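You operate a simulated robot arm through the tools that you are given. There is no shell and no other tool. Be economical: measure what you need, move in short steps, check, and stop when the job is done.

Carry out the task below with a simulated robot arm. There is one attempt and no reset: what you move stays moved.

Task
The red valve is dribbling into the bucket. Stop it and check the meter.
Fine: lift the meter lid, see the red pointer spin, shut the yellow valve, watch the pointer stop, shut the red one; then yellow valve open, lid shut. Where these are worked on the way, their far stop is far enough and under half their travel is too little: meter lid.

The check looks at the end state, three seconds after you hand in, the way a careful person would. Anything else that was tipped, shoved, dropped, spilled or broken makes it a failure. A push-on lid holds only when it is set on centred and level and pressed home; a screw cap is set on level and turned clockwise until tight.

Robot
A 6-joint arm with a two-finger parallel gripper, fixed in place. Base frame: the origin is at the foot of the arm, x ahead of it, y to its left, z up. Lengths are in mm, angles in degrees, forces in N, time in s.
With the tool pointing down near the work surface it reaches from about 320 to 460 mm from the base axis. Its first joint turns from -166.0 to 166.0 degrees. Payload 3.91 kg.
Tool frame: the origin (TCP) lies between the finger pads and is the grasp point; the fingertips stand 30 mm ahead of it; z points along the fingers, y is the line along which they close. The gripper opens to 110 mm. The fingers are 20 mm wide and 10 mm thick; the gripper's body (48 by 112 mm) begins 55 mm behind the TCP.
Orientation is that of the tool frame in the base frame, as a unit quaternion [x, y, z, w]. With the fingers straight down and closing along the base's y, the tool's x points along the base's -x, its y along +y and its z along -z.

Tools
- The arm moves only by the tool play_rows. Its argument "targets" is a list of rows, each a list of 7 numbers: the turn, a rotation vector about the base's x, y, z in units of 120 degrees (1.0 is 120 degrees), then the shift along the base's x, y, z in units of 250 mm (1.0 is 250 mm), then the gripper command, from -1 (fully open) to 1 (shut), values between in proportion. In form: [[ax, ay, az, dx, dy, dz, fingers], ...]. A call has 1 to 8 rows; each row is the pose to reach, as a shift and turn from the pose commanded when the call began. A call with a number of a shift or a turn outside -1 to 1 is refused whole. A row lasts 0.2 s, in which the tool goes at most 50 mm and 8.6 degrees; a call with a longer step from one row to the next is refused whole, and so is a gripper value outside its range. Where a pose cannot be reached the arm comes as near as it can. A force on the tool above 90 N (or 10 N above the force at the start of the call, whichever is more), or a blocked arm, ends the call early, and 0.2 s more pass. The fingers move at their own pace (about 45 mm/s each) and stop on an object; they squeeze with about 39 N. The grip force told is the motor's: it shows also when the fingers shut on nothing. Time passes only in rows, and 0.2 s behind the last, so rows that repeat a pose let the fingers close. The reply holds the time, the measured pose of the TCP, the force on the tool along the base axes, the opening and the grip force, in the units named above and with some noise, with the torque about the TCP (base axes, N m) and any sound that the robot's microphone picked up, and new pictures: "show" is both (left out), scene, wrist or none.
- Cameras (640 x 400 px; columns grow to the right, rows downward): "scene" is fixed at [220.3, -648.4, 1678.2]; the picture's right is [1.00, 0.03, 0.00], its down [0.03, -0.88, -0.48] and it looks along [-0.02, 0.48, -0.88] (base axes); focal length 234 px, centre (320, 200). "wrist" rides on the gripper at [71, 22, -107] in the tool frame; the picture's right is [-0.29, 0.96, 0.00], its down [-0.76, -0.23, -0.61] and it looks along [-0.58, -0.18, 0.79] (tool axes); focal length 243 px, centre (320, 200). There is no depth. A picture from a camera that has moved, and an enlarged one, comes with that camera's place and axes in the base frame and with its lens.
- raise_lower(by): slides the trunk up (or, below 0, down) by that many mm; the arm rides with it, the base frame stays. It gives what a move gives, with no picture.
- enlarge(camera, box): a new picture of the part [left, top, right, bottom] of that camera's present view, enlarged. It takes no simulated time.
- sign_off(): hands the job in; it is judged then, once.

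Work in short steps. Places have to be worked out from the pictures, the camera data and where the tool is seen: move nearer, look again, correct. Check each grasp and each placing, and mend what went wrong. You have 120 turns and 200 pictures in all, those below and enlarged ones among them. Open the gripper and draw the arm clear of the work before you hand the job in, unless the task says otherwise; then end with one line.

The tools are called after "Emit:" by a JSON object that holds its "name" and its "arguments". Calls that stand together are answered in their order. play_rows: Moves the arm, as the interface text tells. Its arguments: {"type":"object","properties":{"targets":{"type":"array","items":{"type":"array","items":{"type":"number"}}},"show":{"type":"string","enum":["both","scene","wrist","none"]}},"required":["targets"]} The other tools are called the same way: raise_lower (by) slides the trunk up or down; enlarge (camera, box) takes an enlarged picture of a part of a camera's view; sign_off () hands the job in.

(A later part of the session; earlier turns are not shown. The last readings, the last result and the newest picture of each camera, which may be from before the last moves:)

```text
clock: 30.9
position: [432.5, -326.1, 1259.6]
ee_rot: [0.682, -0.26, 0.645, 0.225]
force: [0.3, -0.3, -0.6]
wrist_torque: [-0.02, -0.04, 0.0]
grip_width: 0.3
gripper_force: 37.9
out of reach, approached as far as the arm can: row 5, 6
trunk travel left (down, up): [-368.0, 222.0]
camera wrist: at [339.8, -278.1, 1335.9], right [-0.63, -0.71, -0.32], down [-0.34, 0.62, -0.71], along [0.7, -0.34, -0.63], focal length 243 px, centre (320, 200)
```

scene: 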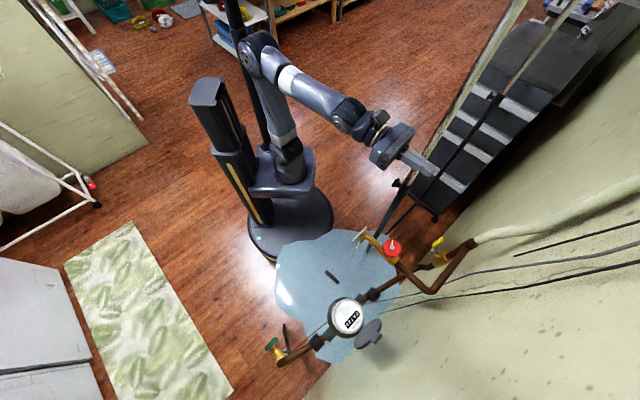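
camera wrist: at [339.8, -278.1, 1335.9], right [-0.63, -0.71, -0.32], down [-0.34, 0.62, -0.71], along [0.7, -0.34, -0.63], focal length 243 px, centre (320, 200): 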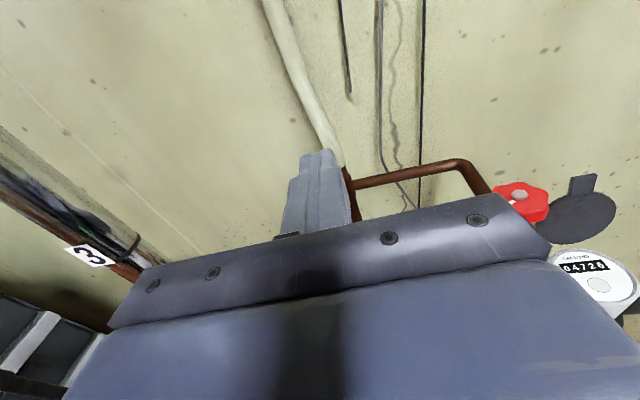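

The swing worked; I'm now facing the yellow valve. I lower the trunk.

Emit:
{"name": "raise_lower", "arguments": {"by": -200}}

Emit:
{"name": "enlarge", "arguments": {"camera": "wrist", "box": [0, 0, 640, 400]}}

Emit:
{"name": "enlarge", "arguments": {"camera": "scene", "box": [340, 200, 500, 300]}}

```text
clock: 33.1
position: [433.1, -327.1, 1059.9]
ee_rot: [0.682, -0.26, 0.646, 0.226]
force: [0.8, 0.1, 0.9]
wrist_torque: [-0.03, -0.01, 0.03]
grip_width: 0.1
gripper_force: 37.9
trunk travel left (down, up): [-168.0, 422.0]
```

```text
1.00 times, centred on (320, 200) of wrist (not enlarged: the box is as wide or as high as the picture)
camera zoom: at [339.7, -278.3, 1135.8], right [-0.63, -0.71, -0.32], down [-0.34, 0.62, -0.71], along [0.7, -0.34, -0.63], focal length 243 px, centre (320, 200)
```

zoom: 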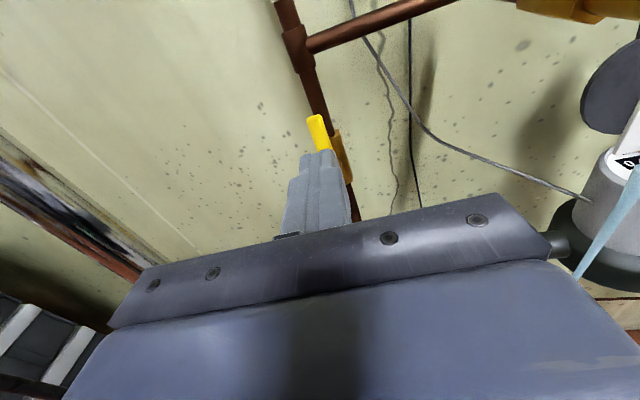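

```text
4.00 times, centred on (420, 250) of scene
camera zoom: at [220.3, -648.4, 1678.2], right [1.0, 0.03, 0.0], down [0.03, -0.88, -0.48], along [-0.02, 0.48, -0.88], focal length 938 px, centre (-80, 0)
```

zoom: 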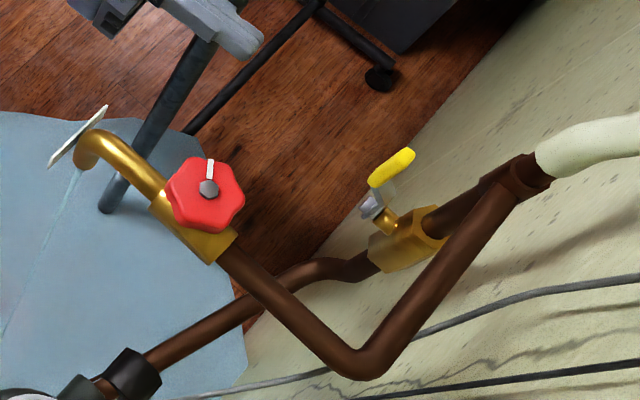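

Lever grip: tip top ≈(562,-418,1035), pivot ≈(561,-428,959). I move to a pre-approach on its far (+a) side.

Emit:
{"name": "play_rows", "arguments": {"targets": [[0, 0, 0, 0.12, -0.02, -0.056, 1], [0, 0, 0, 0.24, -0.05, -0.112, 1], [0, 0, 0, 0.36, -0.08, -0.168, 1]], "show": "both"}}

```text
clock: 33.9
position: [522.9, -348.5, 1016.7]
ee_rot: [0.683, -0.259, 0.642, 0.231]
force: [-6.1, -11.2, -4.4]
wrist_torque: [-0.62, -0.1, 1.0]
grip_width: 0.0
gripper_force: 38.0
out of reach, approached as far as the arm can: row 1, 2
trunk travel left (down, up): [-168.0, 422.0]
camera wrist: at [429.4, -299.9, 1093.5], right [-0.63, -0.71, -0.31], down [-0.34, 0.61, -0.71], along [0.69, -0.35, -0.63], focal length 243 px, centre (320, 200)
```

scene: 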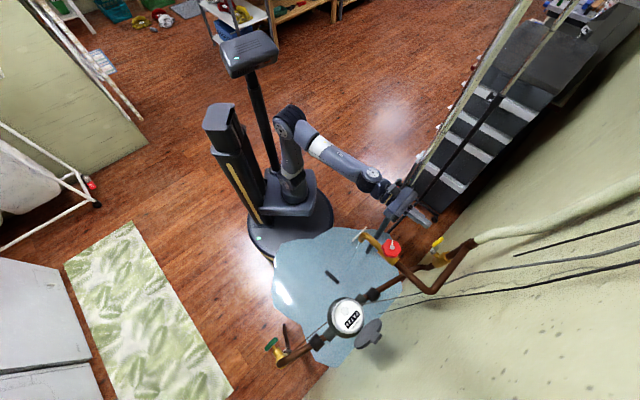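
wrist: 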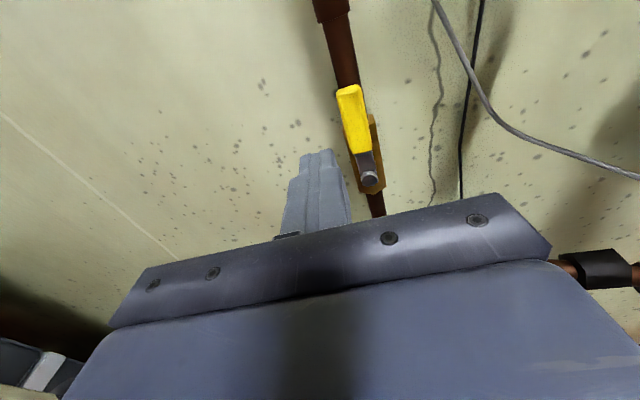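

There is a contact force of about 13 N; something touches the gripper. I look closely before moving.

Emit:
{"name": "enlarge", "arguments": {"camera": "scene", "box": [350, 140, 480, 240]}}

```text
4.00 times, centred on (415, 190) of scene
camera zoom: at [220.3, -648.4, 1678.2], right [1.0, 0.03, 0.0], down [0.03, -0.88, -0.48], along [-0.02, 0.48, -0.88], focal length 938 px, centre (-60, 240)
```

zoom: 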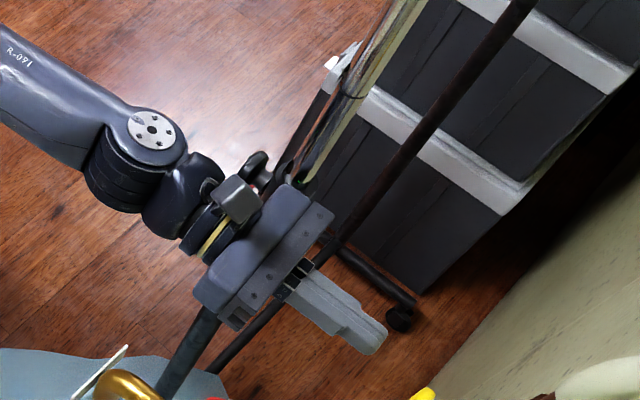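

The gripper body's left end touches the pole/stand. I back away from it gently, toward -a, and then retrace.

Emit:
{"name": "play_rows", "arguments": {"targets": [[0, 0, 0, -0.03, -0.025, 0, 1], [0, 0, 0, -0.06, -0.04, 0, 1], [0, 0, 0, -0.1, -0.05, 0, 1]], "show": "both"}}

Emit:
{"name": "enlarge", "arguments": {"camera": "scene", "box": [340, 130, 490, 260]}}

```text
clock: 34.7
position: [498.9, -358.3, 1017.5]
ee_rot: [0.683, -0.26, 0.645, 0.225]
force: [0.3, 0.1, 0.4]
wrist_torque: [0.0, -0.03, -0.02]
grip_width: 0.0
gripper_force: 37.6
trunk travel left (down, up): [-168.0, 422.0]
camera wrist: at [405.1, -309.8, 1093.7], right [-0.63, -0.71, -0.32], down [-0.34, 0.62, -0.71], along [0.7, -0.34, -0.63], focal length 243 px, centre (320, 200)
```

scene: 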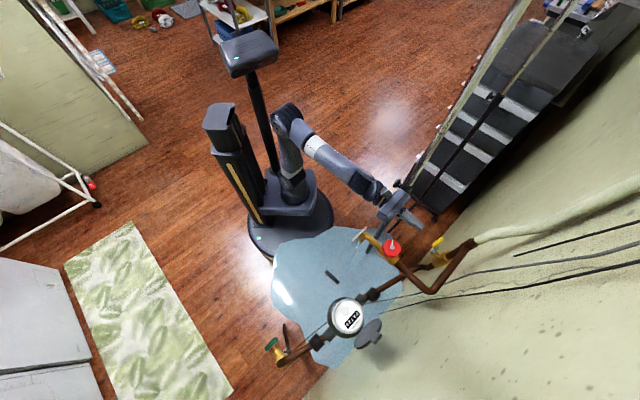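
wrist: 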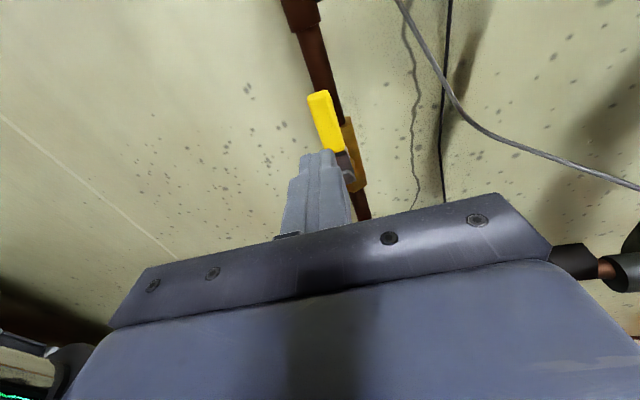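

```text
3.08 times, centred on (415, 195) of scene
camera zoom: at [220.3, -648.4, 1678.2], right [1.0, 0.03, 0.0], down [0.03, -0.88, -0.48], along [-0.02, 0.48, -0.88], focal length 721 px, centre (28, 215)
```

zoom: 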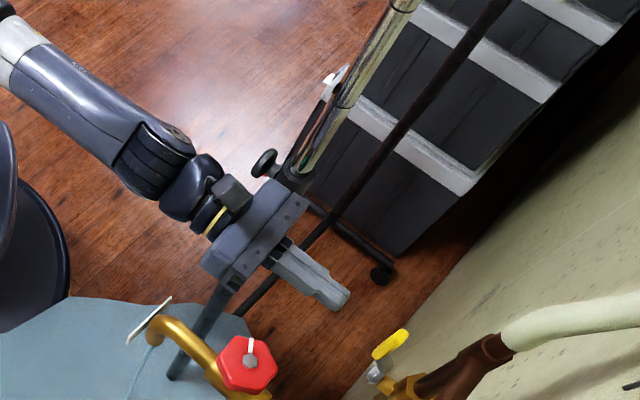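

Force is back to zero, and the stand sits at about (522,-245), just left of the gripper. To stay away from it I'll straddle the lever with half-open fingers and push with the left one. I open to about 60 mm and advance straight toward the wall.

Emit:
{"name": "play_rows", "arguments": {"targets": [[0, 0, 0, 0, 0, 0, -0.09], [0, 0, 0, 0, 0, 0, -0.09], [0, 0, 0, 0, 0, 0, -0.09], [0, 0, 0, 0, 0, 0, -0.09], [0, 0, 0, 0.04, -0.049, 0, -0.09], [0, 0, 0, 0.076, -0.093, 0, -0.09]], "show": "both"}}

Emit:
{"name": "enlarge", "arguments": {"camera": "scene", "box": [380, 180, 480, 280]}}

```text
clock: 36.1
position: [516.1, -380.7, 1018.5]
ee_rot: [0.682, -0.261, 0.645, 0.226]
force: [0.2, -0.1, 0.4]
wrist_torque: [-0.03, 0.01, 0.01]
grip_width: 60.1
gripper_force: 0.2
trunk travel left (down, up): [-168.0, 422.0]
camera wrist: at [422.6, -333.1, 1094.2], right [-0.63, -0.71, -0.32], down [-0.34, 0.62, -0.71], along [0.7, -0.34, -0.63], focal length 243 px, centre (320, 200)
```

scene: 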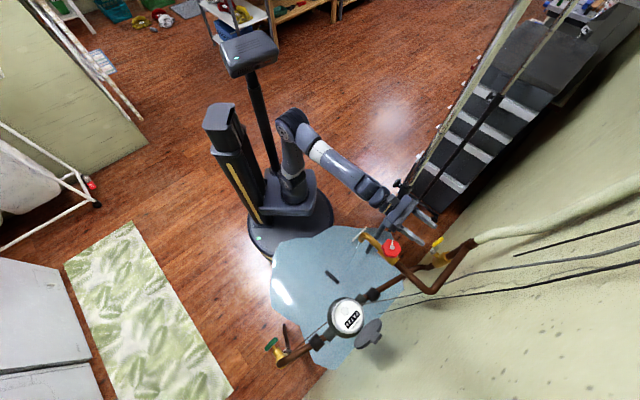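
wrist: 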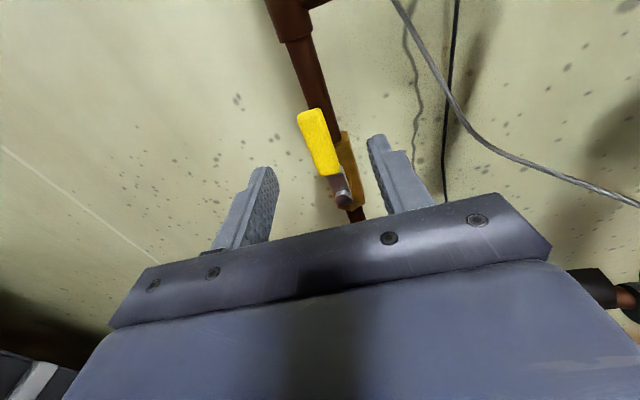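

```text
4.00 times, centred on (430, 230) of scene
camera zoom: at [220.3, -648.4, 1678.2], right [1.0, 0.03, 0.0], down [0.03, -0.88, -0.48], along [-0.02, 0.48, -0.88], focal length 938 px, centre (-120, 80)
```

zoom: 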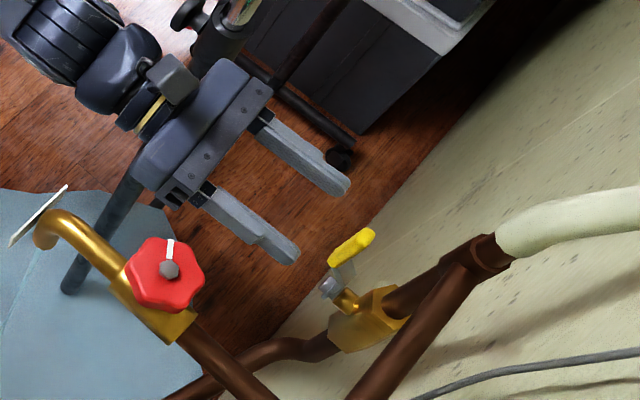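

The fingers straddle the lever, whose grip is about 30 mm ahead of the tips. I advance 45 mm.

Emit:
{"name": "play_rows", "arguments": {"targets": [[0, 0, 0, 0.04, -0.049, 0, -0.09], [0, 0, 0, 0.08, -0.098, 0, -0.09], [0, 0, 0, 0.114, -0.14, 0, -0.09]], "show": "both"}}

Emit:
{"name": "enlarge", "arguments": {"camera": "scene", "box": [380, 180, 480, 280]}}

```text
clock: 36.9
position: [544.8, -417.8, 1018.9]
ee_rot: [0.682, -0.261, 0.645, 0.226]
force: [1.0, -0.5, 0.1]
wrist_torque: [-0.01, 0.03, 0.01]
grip_width: 59.9
gripper_force: 0.0
trunk travel left (down, up): [-168.0, 422.0]
camera wrist: at [451.8, -369.9, 1094.6], right [-0.63, -0.71, -0.32], down [-0.34, 0.62, -0.71], along [0.7, -0.34, -0.63], focal length 243 px, centre (320, 200)
```

scene: 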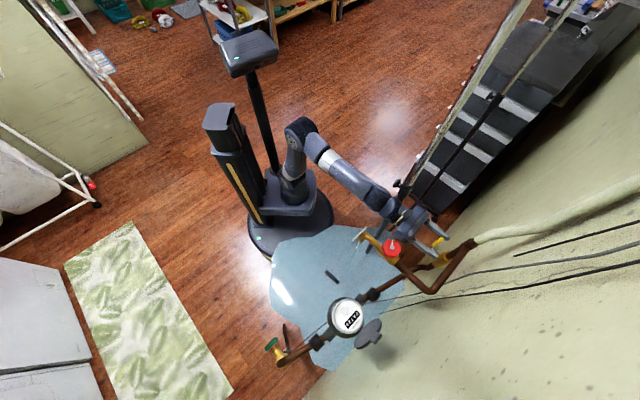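
wrist: 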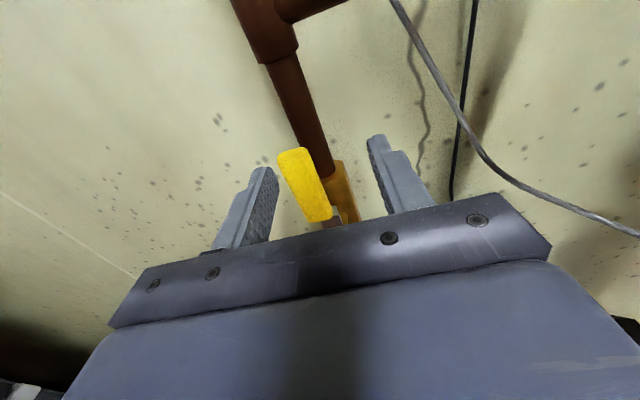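

```text
4.00 times, centred on (430, 230) of scene
camera zoom: at [220.3, -648.4, 1678.2], right [1.0, 0.03, 0.0], down [0.03, -0.88, -0.48], along [-0.02, 0.48, -0.88], focal length 938 px, centre (-120, 80)
```

zoom: 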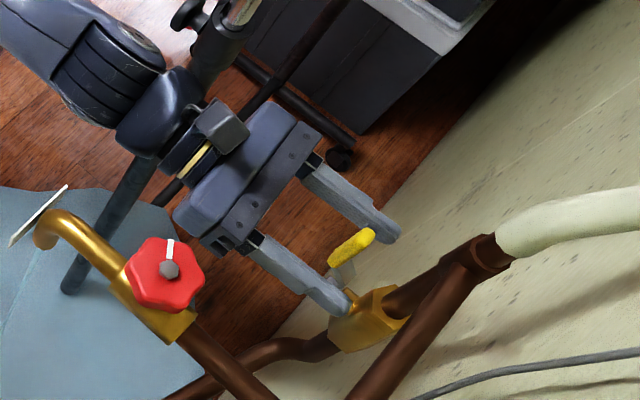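

The lever is between the fingers with the tips past it. I back off 6 mm for pipe clearance, then sweep toward the meter side (clockwise), watching the force.

Emit:
{"name": "play_rows", "arguments": {"targets": [[0, 0, 0, -0.015, 0.019, 0, -0.09], [0, 0, 0, -0.065, -0.022, 0, -0.09], [0, 0, 0, -0.09, -0.042, 0, -0.09], [0, 0, 0, -0.114, -0.062, 0, -0.09], [0, 0, 0, -0.14, -0.083, 0, -0.09], [0, 0, 0, -0.164, -0.103, -0.012, -0.09]], "show": "both"}}

```text
clock: 38.3
position: [505.2, -443.2, 1014.9]
ee_rot: [0.682, -0.26, 0.645, 0.225]
force: [-0.1, -0.2, 0.8]
wrist_torque: [0.04, -0.01, -0.01]
grip_width: 60.2
gripper_force: 0.2
trunk travel left (down, up): [-168.0, 422.0]
camera wrist: at [411.1, -395.5, 1090.9], right [-0.63, -0.71, -0.32], down [-0.34, 0.62, -0.71], along [0.7, -0.34, -0.63], focal length 243 px, centre (320, 200)
```

scene: 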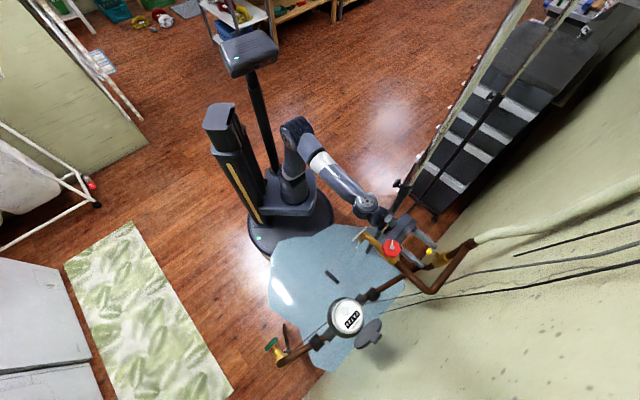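
wrist: 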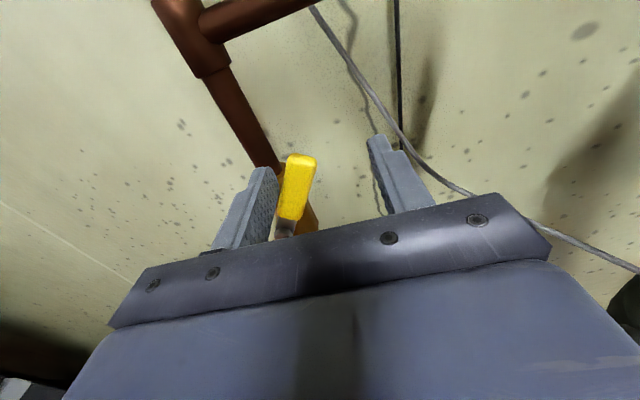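

The lever turns clockwise freely. I check clearance to the drain sign.

Emit:
{"name": "enlarge", "arguments": {"camera": "scene", "box": [340, 190, 460, 280]}}

```text
4.44 times, centred on (400, 235) of scene
camera zoom: at [220.3, -648.4, 1678.2], right [1.0, 0.03, 0.0], down [0.03, -0.88, -0.48], along [-0.02, 0.48, -0.88], focal length 1042 px, centre (-36, 44)
```

zoom: 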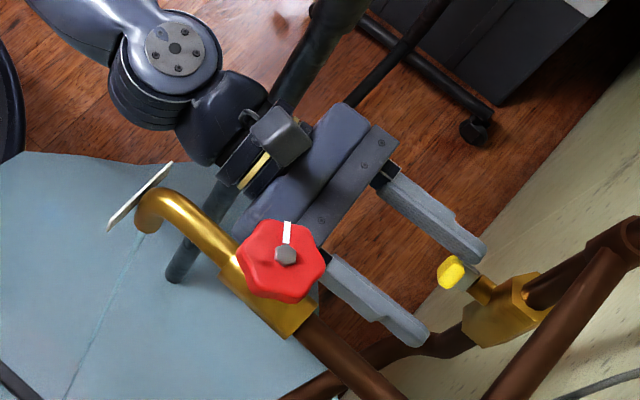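

I back out, close the fingers, and come back in above the lever so the hand stays further from the drain spout.

Emit:
{"name": "play_rows", "arguments": {"targets": [[0, 0, 0, -0.076, 0.093, 0, -0.09], [0, 0, 0, -0.152, 0.186, 0, -0.09], [0, 0, 0, -0.152, 0.186, 0.032, 1], [0, 0, 0, -0.093, 0.234, 0.032, 1], [0, 0, 0, -0.034, 0.282, 0.032, 1], [0, 0, 0, -0.034, 0.282, 0.032, 1], [0, 0, 0, 0.04, 0.19, 0.032, 1], [0, 0, 0, 0.113, 0.102, 0.032, 1]], "show": "both"}}

Emit:
{"name": "enlarge", "arguments": {"camera": "scene", "box": [340, 190, 460, 280]}}

```text
clock: 40.1
position: [533.3, -419.8, 1021.7]
ee_rot: [0.682, -0.261, 0.645, 0.226]
force: [0.8, 0.2, 0.5]
wrist_torque: [0.0, 0.03, -0.02]
grip_width: 0.0
gripper_force: 37.2
trunk travel left (down, up): [-168.0, 422.0]
camera wrist: at [440.1, -371.3, 1097.3], right [-0.63, -0.71, -0.32], down [-0.34, 0.62, -0.71], along [0.7, -0.34, -0.63], focal length 243 px, centre (320, 200)
```

scene: 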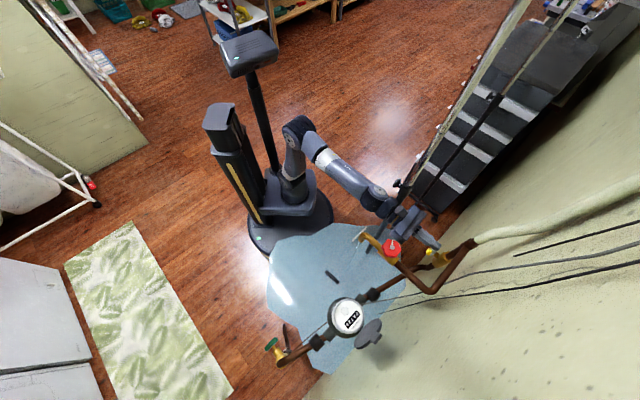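
wrist: 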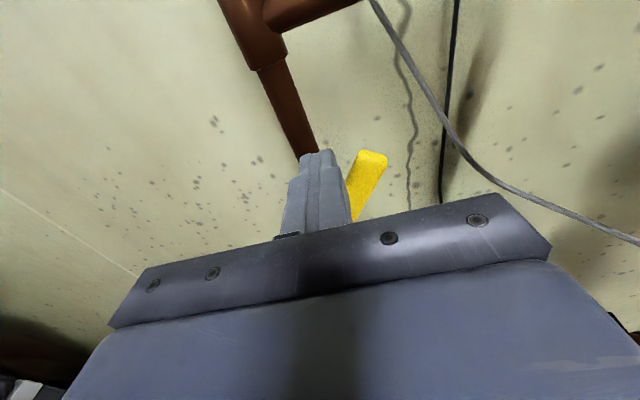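

```text
4.44 times, centred on (400, 235) of scene
camera zoom: at [220.3, -648.4, 1678.2], right [1.0, 0.03, 0.0], down [0.03, -0.88, -0.48], along [-0.02, 0.48, -0.88], focal length 1042 px, centre (-36, 44)
```

zoom: 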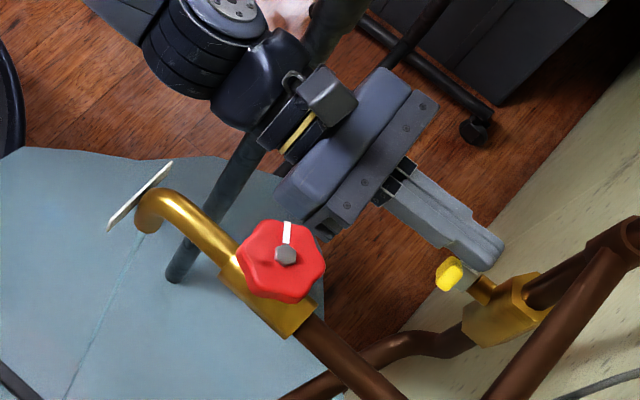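

The closed fingers are beside the lever. I push along its arc down to horizontal.

Emit:
{"name": "play_rows", "arguments": {"targets": [[0, 0, 0, -0.04, -0.033, -0.02, 1], [0, 0, 0, -0.081, -0.066, -0.06, 1], [0, 0, 0, -0.1, -0.08, -0.085, 1], [0, 0, 0, -0.115, -0.094, -0.108, 1], [0, 0, 0, -0.127, -0.103, -0.14, 1], [0, 0, 0, -0.136, -0.111, -0.172, 1], [0, 0, 0, -0.136, -0.111, -0.195, 1]], "show": "both"}}

Emit:
{"name": "enlarge", "arguments": {"camera": "scene", "box": [340, 190, 460, 280]}}

```text
clock: 41.7
position: [500.4, -446.0, 973.8]
ee_rot: [0.682, -0.262, 0.644, 0.226]
force: [-0.3, -0.6, 0.4]
wrist_torque: [0.02, 0.02, 0.02]
grip_width: 0.2
gripper_force: 37.8
trunk travel left (down, up): [-168.0, 422.0]
camera wrist: at [405.9, -397.4, 1049.8], right [-0.63, -0.71, -0.32], down [-0.34, 0.62, -0.71], along [0.7, -0.34, -0.63], focal length 243 px, centre (320, 200)
```

scene: 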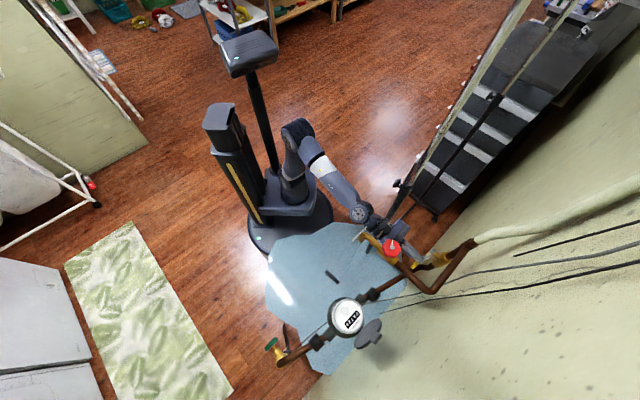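
wrist: 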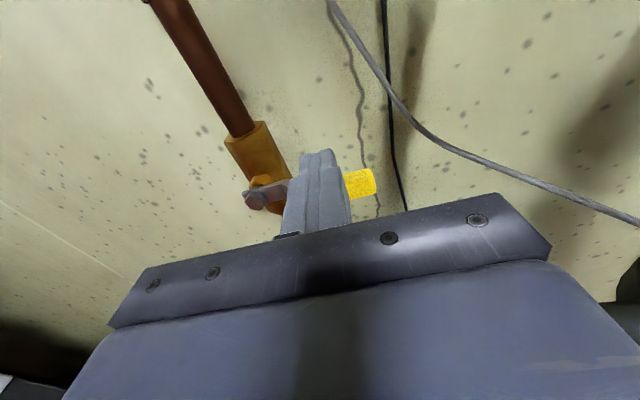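

```text
4.44 times, centred on (400, 235) of scene
camera zoom: at [220.3, -648.4, 1678.2], right [1.0, 0.03, 0.0], down [0.03, -0.88, -0.48], along [-0.02, 0.48, -0.88], focal length 1042 px, centre (-36, 44)
```

zoom: 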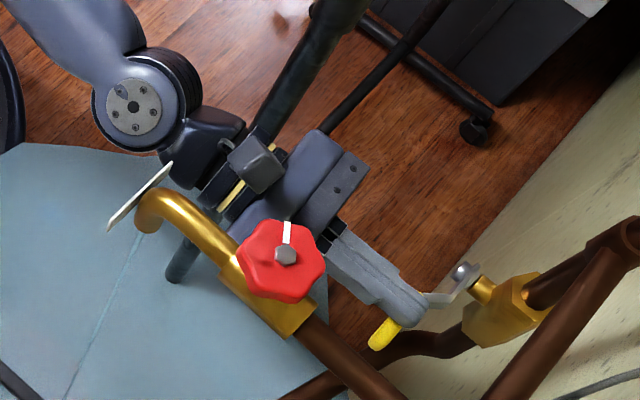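

The lever is near horizontal. I press further down in small steps to find the stop.

Emit:
{"name": "play_rows", "arguments": {"targets": [[0, 0, 0, 0, 0, -0.016, 1], [0, 0, 0, 0, 0, -0.032, 1], [0, 0, 0, 0, 0, -0.048, 1]], "show": "wrist"}}

Emit:
{"name": "enlarge", "arguments": {"camera": "wrist", "box": [200, 100, 400, 225]}}

```text
clock: 42.5
position: [498.5, -445.3, 970.0]
ee_rot: [0.678, -0.259, 0.65, 0.227]
force: [6.9, -10.2, 30.7]
wrist_torque: [-0.72, -0.67, 0.12]
grip_width: 0.1
gripper_force: 37.8
trunk travel left (down, up): [-168.0, 422.0]
camera wrist: at [404.3, -396.1, 1044.1], right [-0.62, -0.72, -0.32], down [-0.33, 0.61, -0.72], along [0.71, -0.34, -0.62], focal length 243 px, centre (320, 200)
```

wrist: 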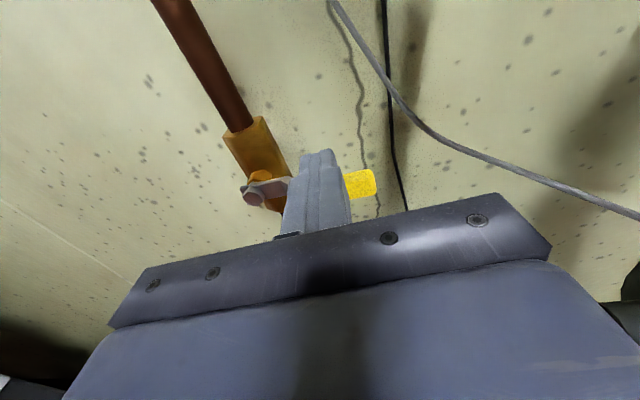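

```text
3.20 times, centred on (300, 162) of wrist
camera zoom: at [404.3, -396.1, 1044.1], right [-0.62, -0.72, -0.32], down [-0.33, 0.61, -0.72], along [0.71, -0.34, -0.62], focal length 776 px, centre (384, 320)
```

zoom: 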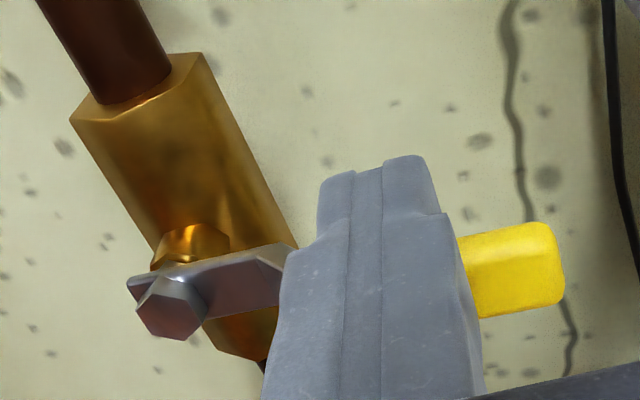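

The stop is reached (31 N), so yellow is shut. I lift off slightly and back out away from the sign.

Emit:
{"name": "play_rows", "arguments": {"targets": [[0, 0, 0, 0, 0, 0.05, 1], [0, 0, 0, -0.05, 0.062, 0.05, 1], [0, 0, 0, -0.06, 0.16, 0.05, 1], [0, 0, 0, -0.05, 0.26, 0.05, 1], [0, 0, 0, -0.06, 0.34, 0.05, 1]], "show": "both"}}

Emit:
{"name": "enlarge", "arguments": {"camera": "scene", "box": [300, 200, 460, 340]}}

```text
clock: 43.7
position: [485.1, -360.8, 975.4]
ee_rot: [0.683, -0.258, 0.646, 0.223]
force: [-0.6, 1.0, -0.8]
wrist_torque: [0.0, -0.04, -0.05]
grip_width: 0.0
gripper_force: 37.3
trunk travel left (down, up): [-168.0, 422.0]
camera wrist: at [389.6, -313.1, 1051.1], right [-0.62, -0.71, -0.32], down [-0.34, 0.62, -0.71], along [0.7, -0.33, -0.63], focal length 243 px, centre (320, 200)
```

scene: 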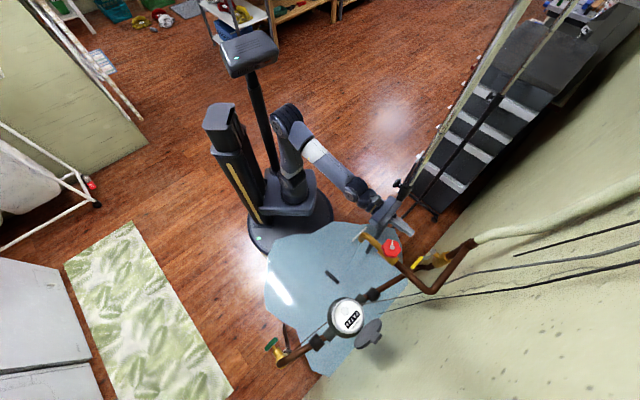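
wrist: 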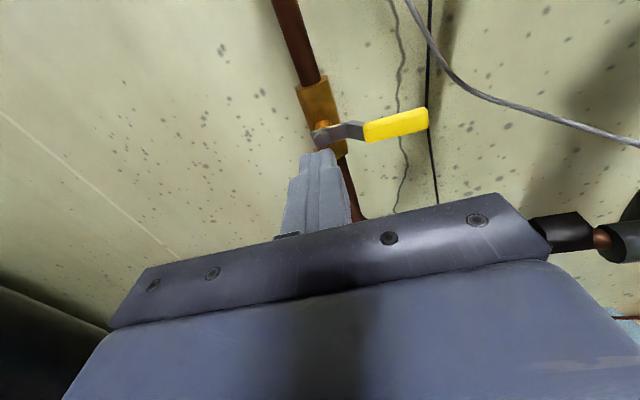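

```text
2.86 times, centred on (380, 270) of scene
camera zoom: at [220.3, -648.4, 1678.2], right [1.0, 0.03, 0.0], down [0.03, -0.88, -0.48], along [-0.02, 0.48, -0.88], focal length 670 px, centre (149, 0)
```

zoom: 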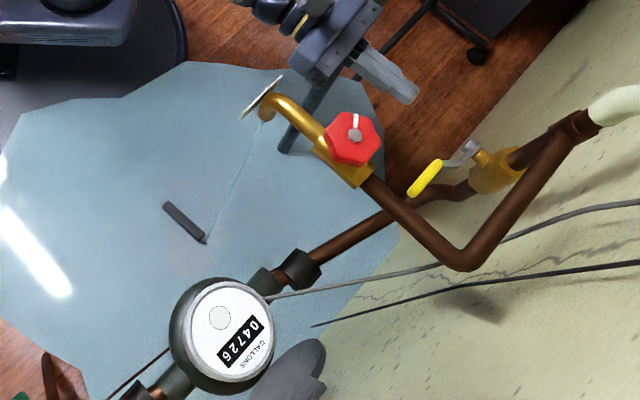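

Yellow is horizontal, meaning shut. I look at the dial and the stream.

Emit:
{"name": "enlarge", "arguments": {"camera": "scene", "box": [334, 296, 366, 334]}}

Emit:
{"name": "enlarge", "arguments": {"camera": "scene", "box": [325, 220, 415, 290]}}

```text
10.53 times, centred on (350, 315) of scene
camera zoom: at [220.3, -648.4, 1678.2], right [1.0, 0.03, 0.0], down [0.03, -0.88, -0.48], along [-0.02, 0.48, -0.88], focal length 2468 px, centre (4, -1010)
```

zoom: 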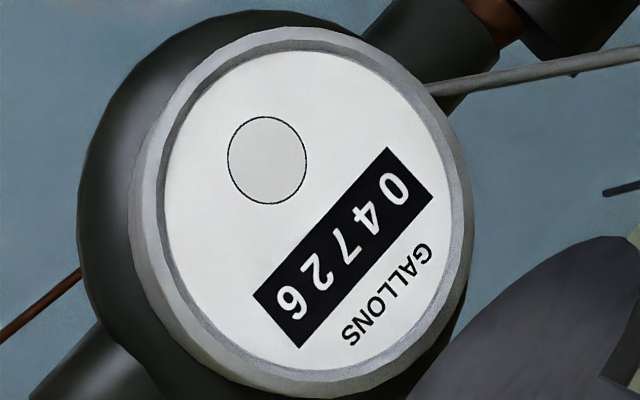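

```text
5.71 times, centred on (370, 255) of scene
camera zoom: at [220.3, -648.4, 1678.2], right [1.0, 0.03, 0.0], down [0.03, -0.88, -0.48], along [-0.02, 0.48, -0.88], focal length 1340 px, centre (34, -114)
```

zoom: 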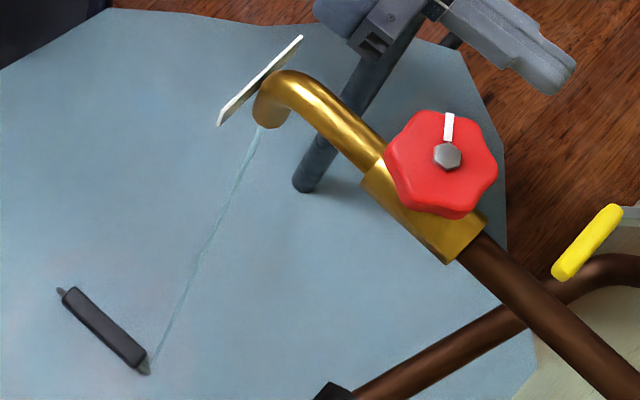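

Flow persists as a thin stream and the puddle is visible, so I go on to the red valve. Raising to pass above the red handle.

Emit:
{"name": "raise_lower", "arguments": {"by": 235}}

Emit:
{"name": "play_rows", "arguments": {"targets": [[0, 0, 0, -0.16, -0.03, 0, 1], [0, 0, 0, -0.32, -0.07, 0, 1], [0, 0, 0, -0.48, -0.12, 0, 0.2], [0, 0, 0, -0.64, -0.18, 0, -0.27], [0, 0, 0, -0.72, -0.22, 0, -0.27], [0, 0, 0, -0.72, -0.22, 0, -0.27]], "show": "both"}}

```text
clock: 46.1
position: [483.9, -361.6, 1210.2]
ee_rot: [0.682, -0.26, 0.645, 0.224]
force: [-0.1, 0.2, 0.7]
wrist_torque: [0.01, 0.02, 0.01]
grip_width: 0.0
gripper_force: 37.7
trunk travel left (down, up): [-403.0, 187.0]
```

```text
clock: 47.5
position: [303.1, -415.4, 1209.4]
ee_rot: [0.683, -0.259, 0.646, 0.223]
force: [-0.1, 0.3, 0.9]
wrist_torque: [0.01, 0.02, 0.01]
grip_width: 70.0
gripper_force: 0.1
trunk travel left (down, up): [-403.0, 187.0]
camera wrist: at [208.2, -368.0, 1286.0], right [-0.62, -0.71, -0.32], down [-0.34, 0.61, -0.71], along [0.7, -0.33, -0.63], focal length 243 px, centre (320, 200)
```

scene: 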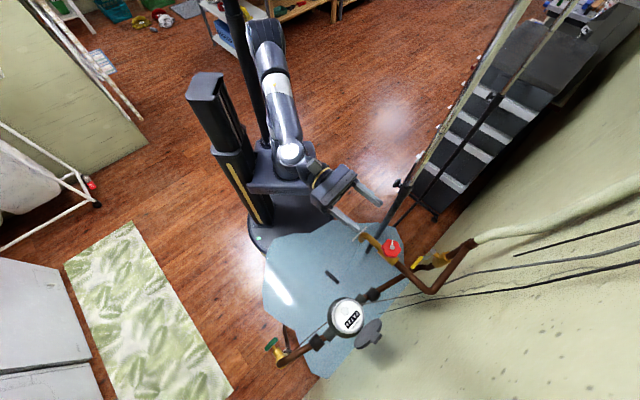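
wrist: 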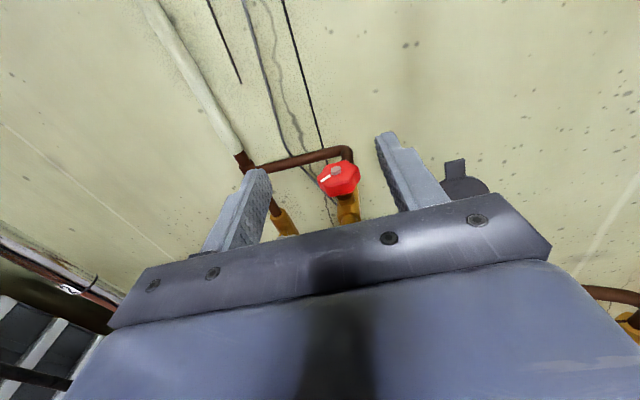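

Handle: nut top (379,-480,1150), body centre z≈1138. I yaw the tool to start off-angle (for a clockwise turn) and pitch it down about 20° for spout clearance at a pre-grasp.

Emit:
{"name": "play_rows", "arguments": {"targets": [[0.027, 0.042, 0.042, 0, -0.02, -0.04, -0.27], [0.053, 0.085, 0.083, 0, -0.06, -0.09, -0.27], [0.08, 0.127, 0.125, 0, -0.12, -0.148, -0.27], [0.08, 0.127, 0.125, 0, -0.12, -0.148, -0.27]], "show": "both"}}

Emit:
{"name": "enlarge", "arguments": {"camera": "scene", "box": [330, 190, 430, 280]}}

```text
clock: 48.5
position: [303.4, -447.2, 1173.8]
ee_rot: [0.807, -0.189, 0.549, 0.112]
force: [-0.4, -0.1, -0.1]
wrist_torque: [-0.02, 0.0, 0.01]
grip_width: 69.6
gripper_force: 0.1
trunk travel left (down, up): [-403.0, 187.0]
camera wrist: at [225.8, -437.7, 1277.6], right [-0.5, -0.81, -0.3], down [-0.66, 0.58, -0.47], along [0.56, -0.04, -0.83], focal length 243 px, centre (320, 200)
```

scene: 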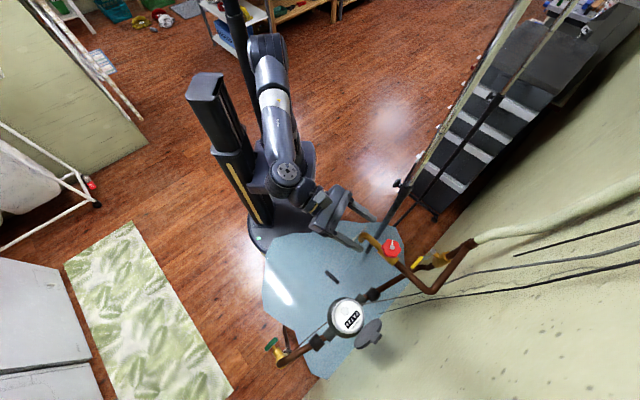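
wrist: 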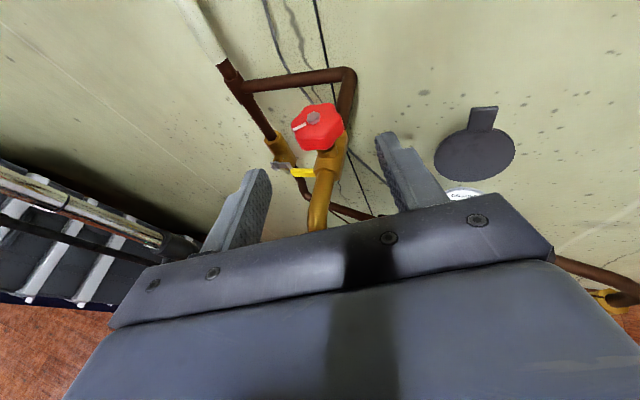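

```text
4.44 times, centred on (380, 235) of scene
camera zoom: at [220.3, -648.4, 1678.2], right [1.0, 0.03, 0.0], down [0.03, -0.88, -0.48], along [-0.02, 0.48, -0.88], focal length 1042 px, centre (53, 44)
```

zoom: 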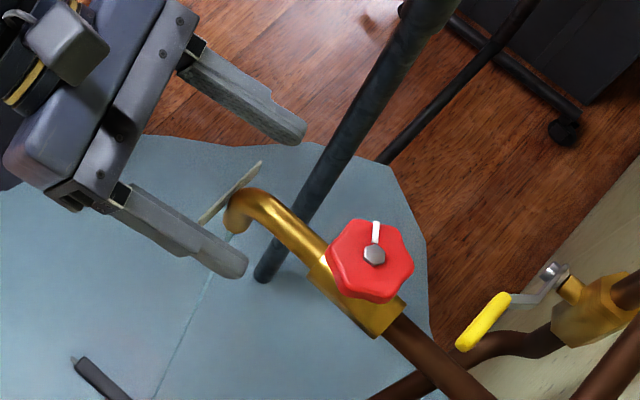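

The alignment is good: the knob is about 90 mm straight ahead along the tool. I advance 82 mm with the fingers open.

Emit:
{"name": "play_rows", "arguments": {"targets": [[0, 0, 0, 0.1, -0.043, -0.037, -0.27], [0, 0, 0, 0.2, -0.086, -0.074, -0.27], [0, 0, 0, 0.28, -0.121, -0.104, -0.27]], "show": "both"}}

Emit:
{"name": "enlarge", "arguments": {"camera": "scene", "box": [330, 190, 430, 280]}}

```text
clock: 49.3
position: [374.7, -476.6, 1147.5]
ee_rot: [0.806, -0.188, 0.55, 0.111]
force: [-0.7, -0.4, -0.1]
wrist_torque: [0.01, -0.01, -0.01]
grip_width: 69.8
gripper_force: 0.1
trunk travel left (down, up): [-403.0, 187.0]
camera wrist: at [296.9, -467.2, 1251.4], right [-0.5, -0.81, -0.3], down [-0.66, 0.58, -0.47], along [0.56, -0.04, -0.83], focal length 243 px, centre (320, 200)
```

scene: 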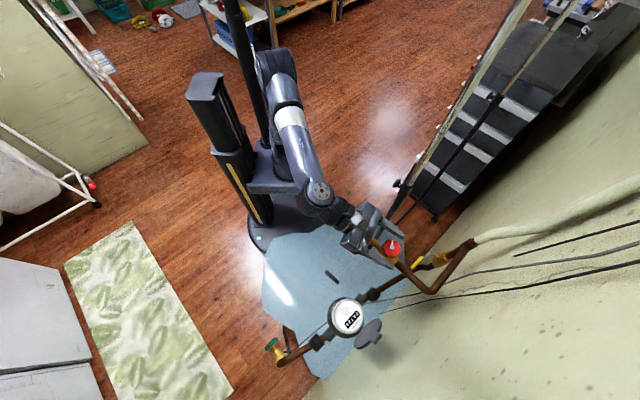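
wrist: 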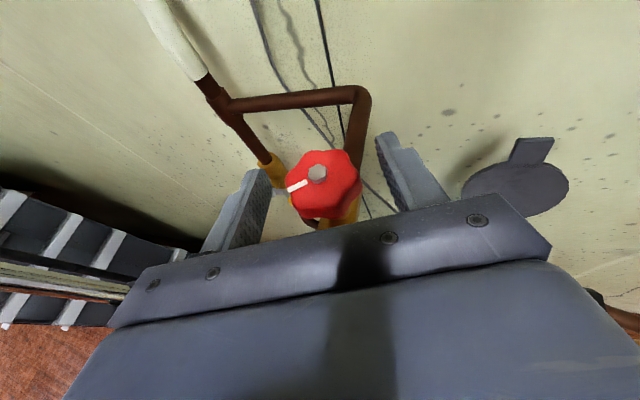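

```text
4.44 times, centred on (380, 235) of scene
camera zoom: at [220.3, -648.4, 1678.2], right [1.0, 0.03, 0.0], down [0.03, -0.88, -0.48], along [-0.02, 0.48, -0.88], focal length 1042 px, centre (53, 44)
```

zoom: 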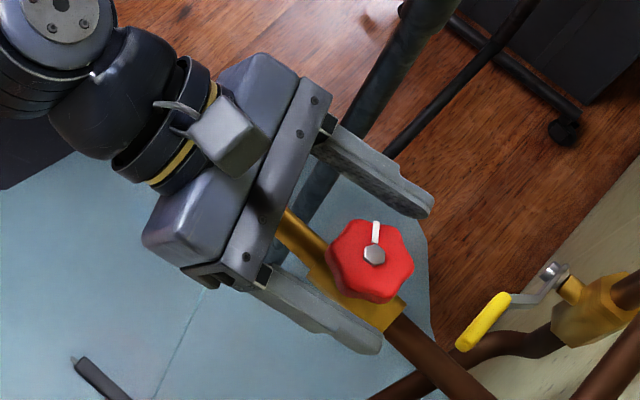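

The knob is centred between the fingers. I close on it.

Emit:
{"name": "play_rows", "arguments": {"targets": [[0, 0, 0, 0, 0, 0, 1], [0, 0, 0, 0, 0, 0, 1], [0, 0, 0, 0, 0, 0, 1]], "show": "both"}}

```text
clock: 50.1
position: [372.8, -477.7, 1147.5]
ee_rot: [0.806, -0.19, 0.55, 0.113]
force: [-0.5, -2.0, -1.1]
wrist_torque: [-0.4, -0.02, -0.03]
grip_width: 41.8
gripper_force: 44.4
trunk travel left (down, up): [-403.0, 187.0]
camera wrist: at [296.6, -467.4, 1251.6], right [-0.5, -0.81, -0.29], down [-0.66, 0.58, -0.47], along [0.56, -0.04, -0.83], focal length 243 px, centre (320, 200)
```

scene: 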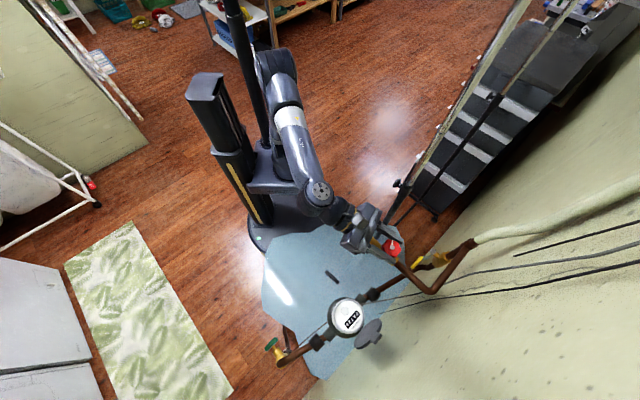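
wrist: 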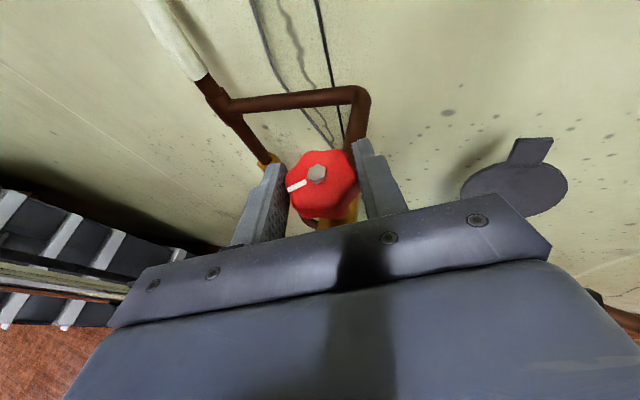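

The grip is solid at 42 mm. I turn it clockwise (from above) in 7° rows about the knob axis.

Emit:
{"name": "play_rows", "arguments": {"targets": [[0, 0, -0.058, 0.002, 0.002, 0, 1], [0, 0, -0.116, 0.004, 0.004, 0, 1], [0, 0, -0.174, 0.006, 0.006, 0, 1], [0, 0, -0.232, 0.008, 0.009, 0, 1], [0, 0, -0.29, 0.01, 0.011, 0, 1], [0, 0, -0.348, 0.012, 0.013, 0, 1]], "show": "both"}}

Emit:
{"name": "enlarge", "arguments": {"camera": "scene", "box": [330, 190, 430, 280]}}

```text
clock: 51.5
position: [373.9, -470.9, 1148.2]
ee_rot: [0.727, -0.393, 0.503, 0.254]
force: [46.4, 35.2, 24.9]
wrist_torque: [0.3, -0.07, 0.76]
grip_width: 41.2
gripper_force: 45.4
out of reach, approached as far as the arm can: row 5, 6
trunk travel left (down, up): [-403.0, 187.0]
camera wrist: at [312.3, -422.5, 1250.3], right [-0.84, -0.45, -0.29], down [-0.27, 0.83, -0.48], along [0.46, -0.33, -0.83], focal length 243 px, centre (320, 200)
```

scene: 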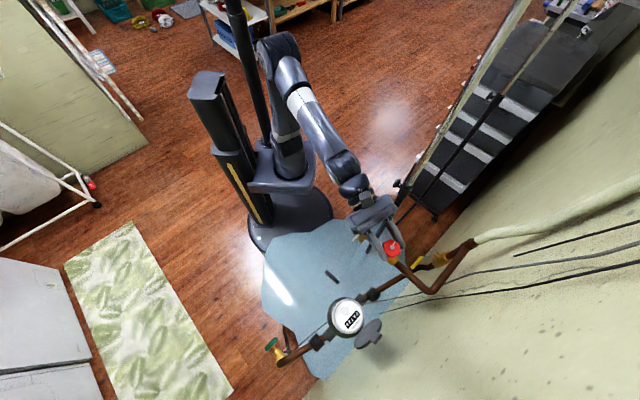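
wrist: 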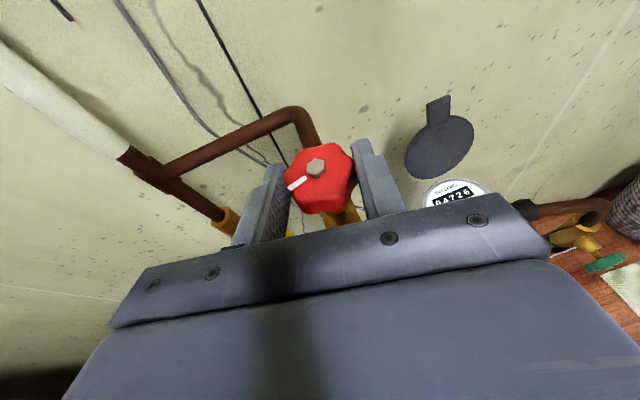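

```text
4.44 times, centred on (380, 235) of scene
camera zoom: at [220.3, -648.4, 1678.2], right [1.0, 0.03, 0.0], down [0.03, -0.88, -0.48], along [-0.02, 0.48, -0.88], focal length 1042 px, centre (53, 44)
```

zoom: 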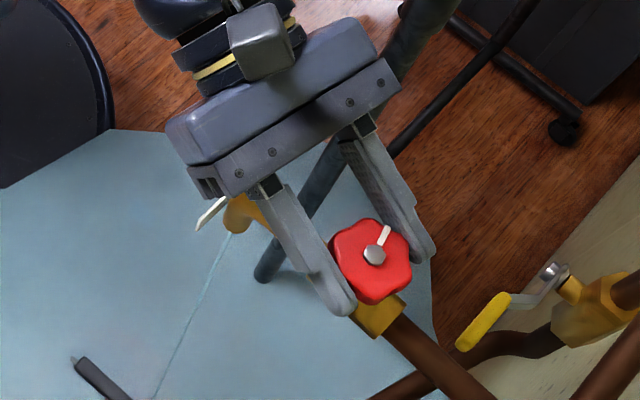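

The knob turned about 30° before the wrist limit. I open, rotate back around the knob, and regrip for another stroke.

Emit:
{"name": "play_rows", "arguments": {"targets": [[0, 0, 0.05, -0.004, -0.005, 0, -0.35], [0, 0, 0.1, -0.006, -0.01, 0.004, -0.35], [0, 0, 0.16, -0.008, -0.012, 0.004, -0.35], [0, 0, 0.22, -0.009, -0.014, 0.004, -0.35], [0, 0, 0.28, -0.01, -0.016, 0.004, -0.35], [0, 0, 0.34, -0.011, -0.018, 0.004, -0.35], [0, 0, 0.4, -0.012, -0.019, 0.004, -0.35], [0, 0, 0.46, -0.012, -0.02, 0.004, -0.35]], "show": "both"}}

Emit:
{"name": "enlarge", "arguments": {"camera": "scene", "box": [330, 190, 430, 280]}}

```text
clock: 53.3
position: [362.6, -483.2, 1145.0]
ee_rot: [0.827, -0.014, 0.563, -0.008]
force: [0.2, 0.5, 0.3]
wrist_torque: [-0.04, 0.0, 0.01]
grip_width: 74.5
gripper_force: 0.0
trunk travel left (down, up): [-403.0, 187.0]
camera wrist: at [289.4, -506.6, 1248.5], right [-0.12, -0.95, -0.3], down [-0.84, 0.26, -0.48], along [0.53, 0.19, -0.83], focal length 243 px, centre (320, 200)
```

scene: 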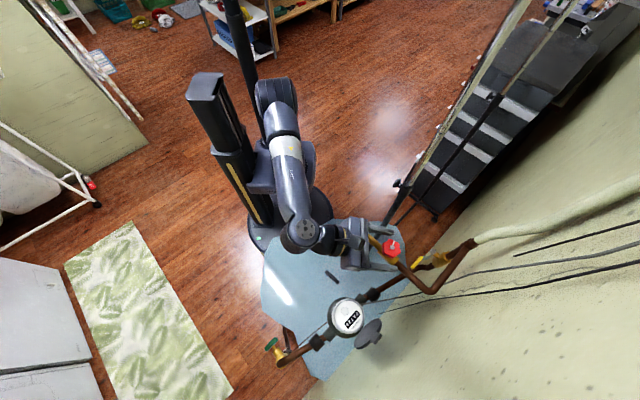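
wrist: 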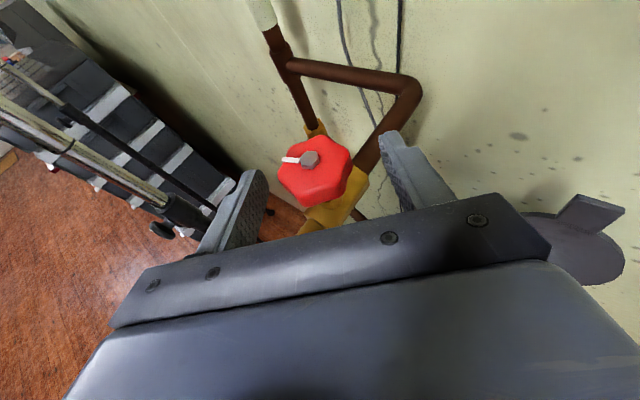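

```text
4.44 times, centred on (380, 235) of scene
camera zoom: at [220.3, -648.4, 1678.2], right [1.0, 0.03, 0.0], down [0.03, -0.88, -0.48], along [-0.02, 0.48, -0.88], focal length 1042 px, centre (53, 44)
```

zoom: 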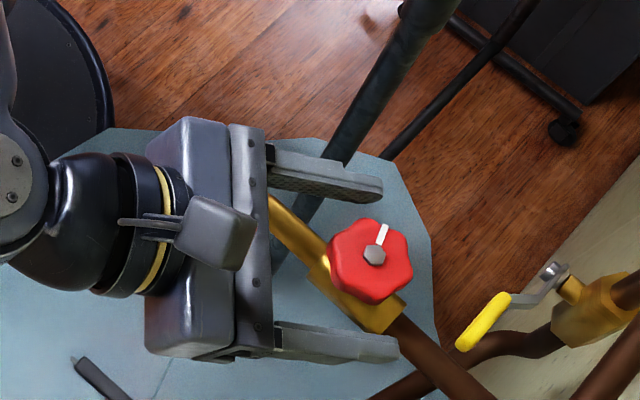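

The tool is at azimuth 0° now. I rotate 20° more, center, and grip.

Emit:
{"name": "play_rows", "arguments": {"targets": [[0, 0, 0.06, 0.015, 0.004, 0, -0.35], [0, 0, 0.12, 0.03, 0.002, 0, -0.35], [0, 0, 0.18, 0.04, 0.001, 0, -0.35], [0, 0, 0.18, 0.04, 0.001, 0, 1], [0, 0, 0.18, 0.04, 0.001, 0, 1], [0, 0, 0.18, 0.04, 0.001, 0, 1], [0, 0, 0.18, 0.04, 0.001, 0, 1]], "show": "both"}}

Emit:
{"name": "enlarge", "arguments": {"camera": "scene", "box": [330, 190, 430, 280]}}

```text
clock: 54.9
position: [373.7, -483.7, 1144.7]
ee_rot: [0.815, 0.14, 0.55, -0.112]
force: [2.8, -5.4, 1.1]
wrist_torque: [-0.48, -0.35, -0.05]
grip_width: 41.8
gripper_force: 45.1
trunk travel left (down, up): [-403.0, 187.0]
camera wrist: at [313.5, -532.5, 1248.1], right [0.23, -0.93, -0.3], down [-0.88, -0.07, -0.48], along [0.42, 0.37, -0.83], focal length 243 px, centre (320, 200)
```

scene: 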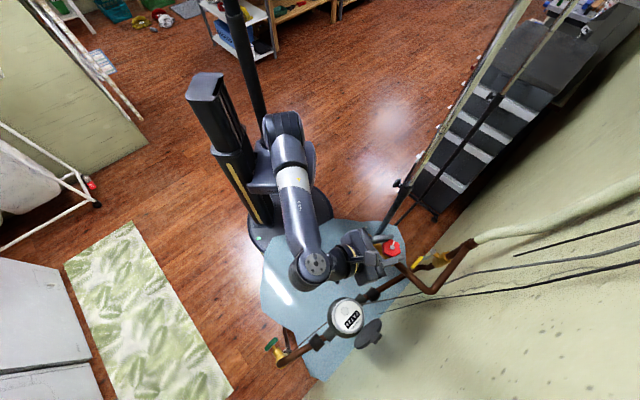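
wrist: 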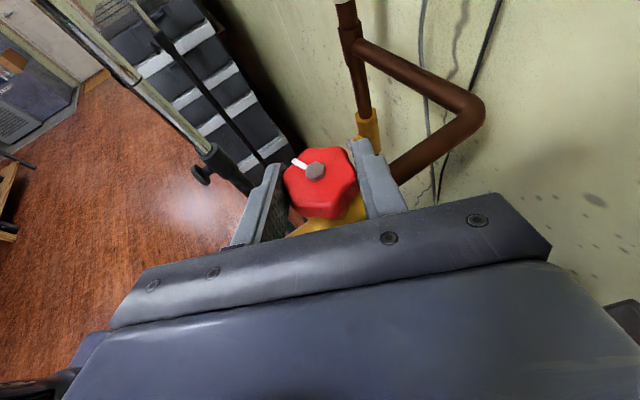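

```text
4.44 times, centred on (380, 235) of scene
camera zoom: at [220.3, -648.4, 1678.2], right [1.0, 0.03, 0.0], down [0.03, -0.88, -0.48], along [-0.02, 0.48, -0.88], focal length 1042 px, centre (53, 44)
```

zoom: 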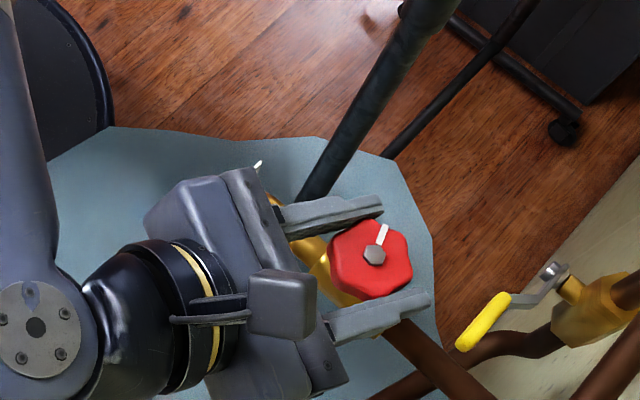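

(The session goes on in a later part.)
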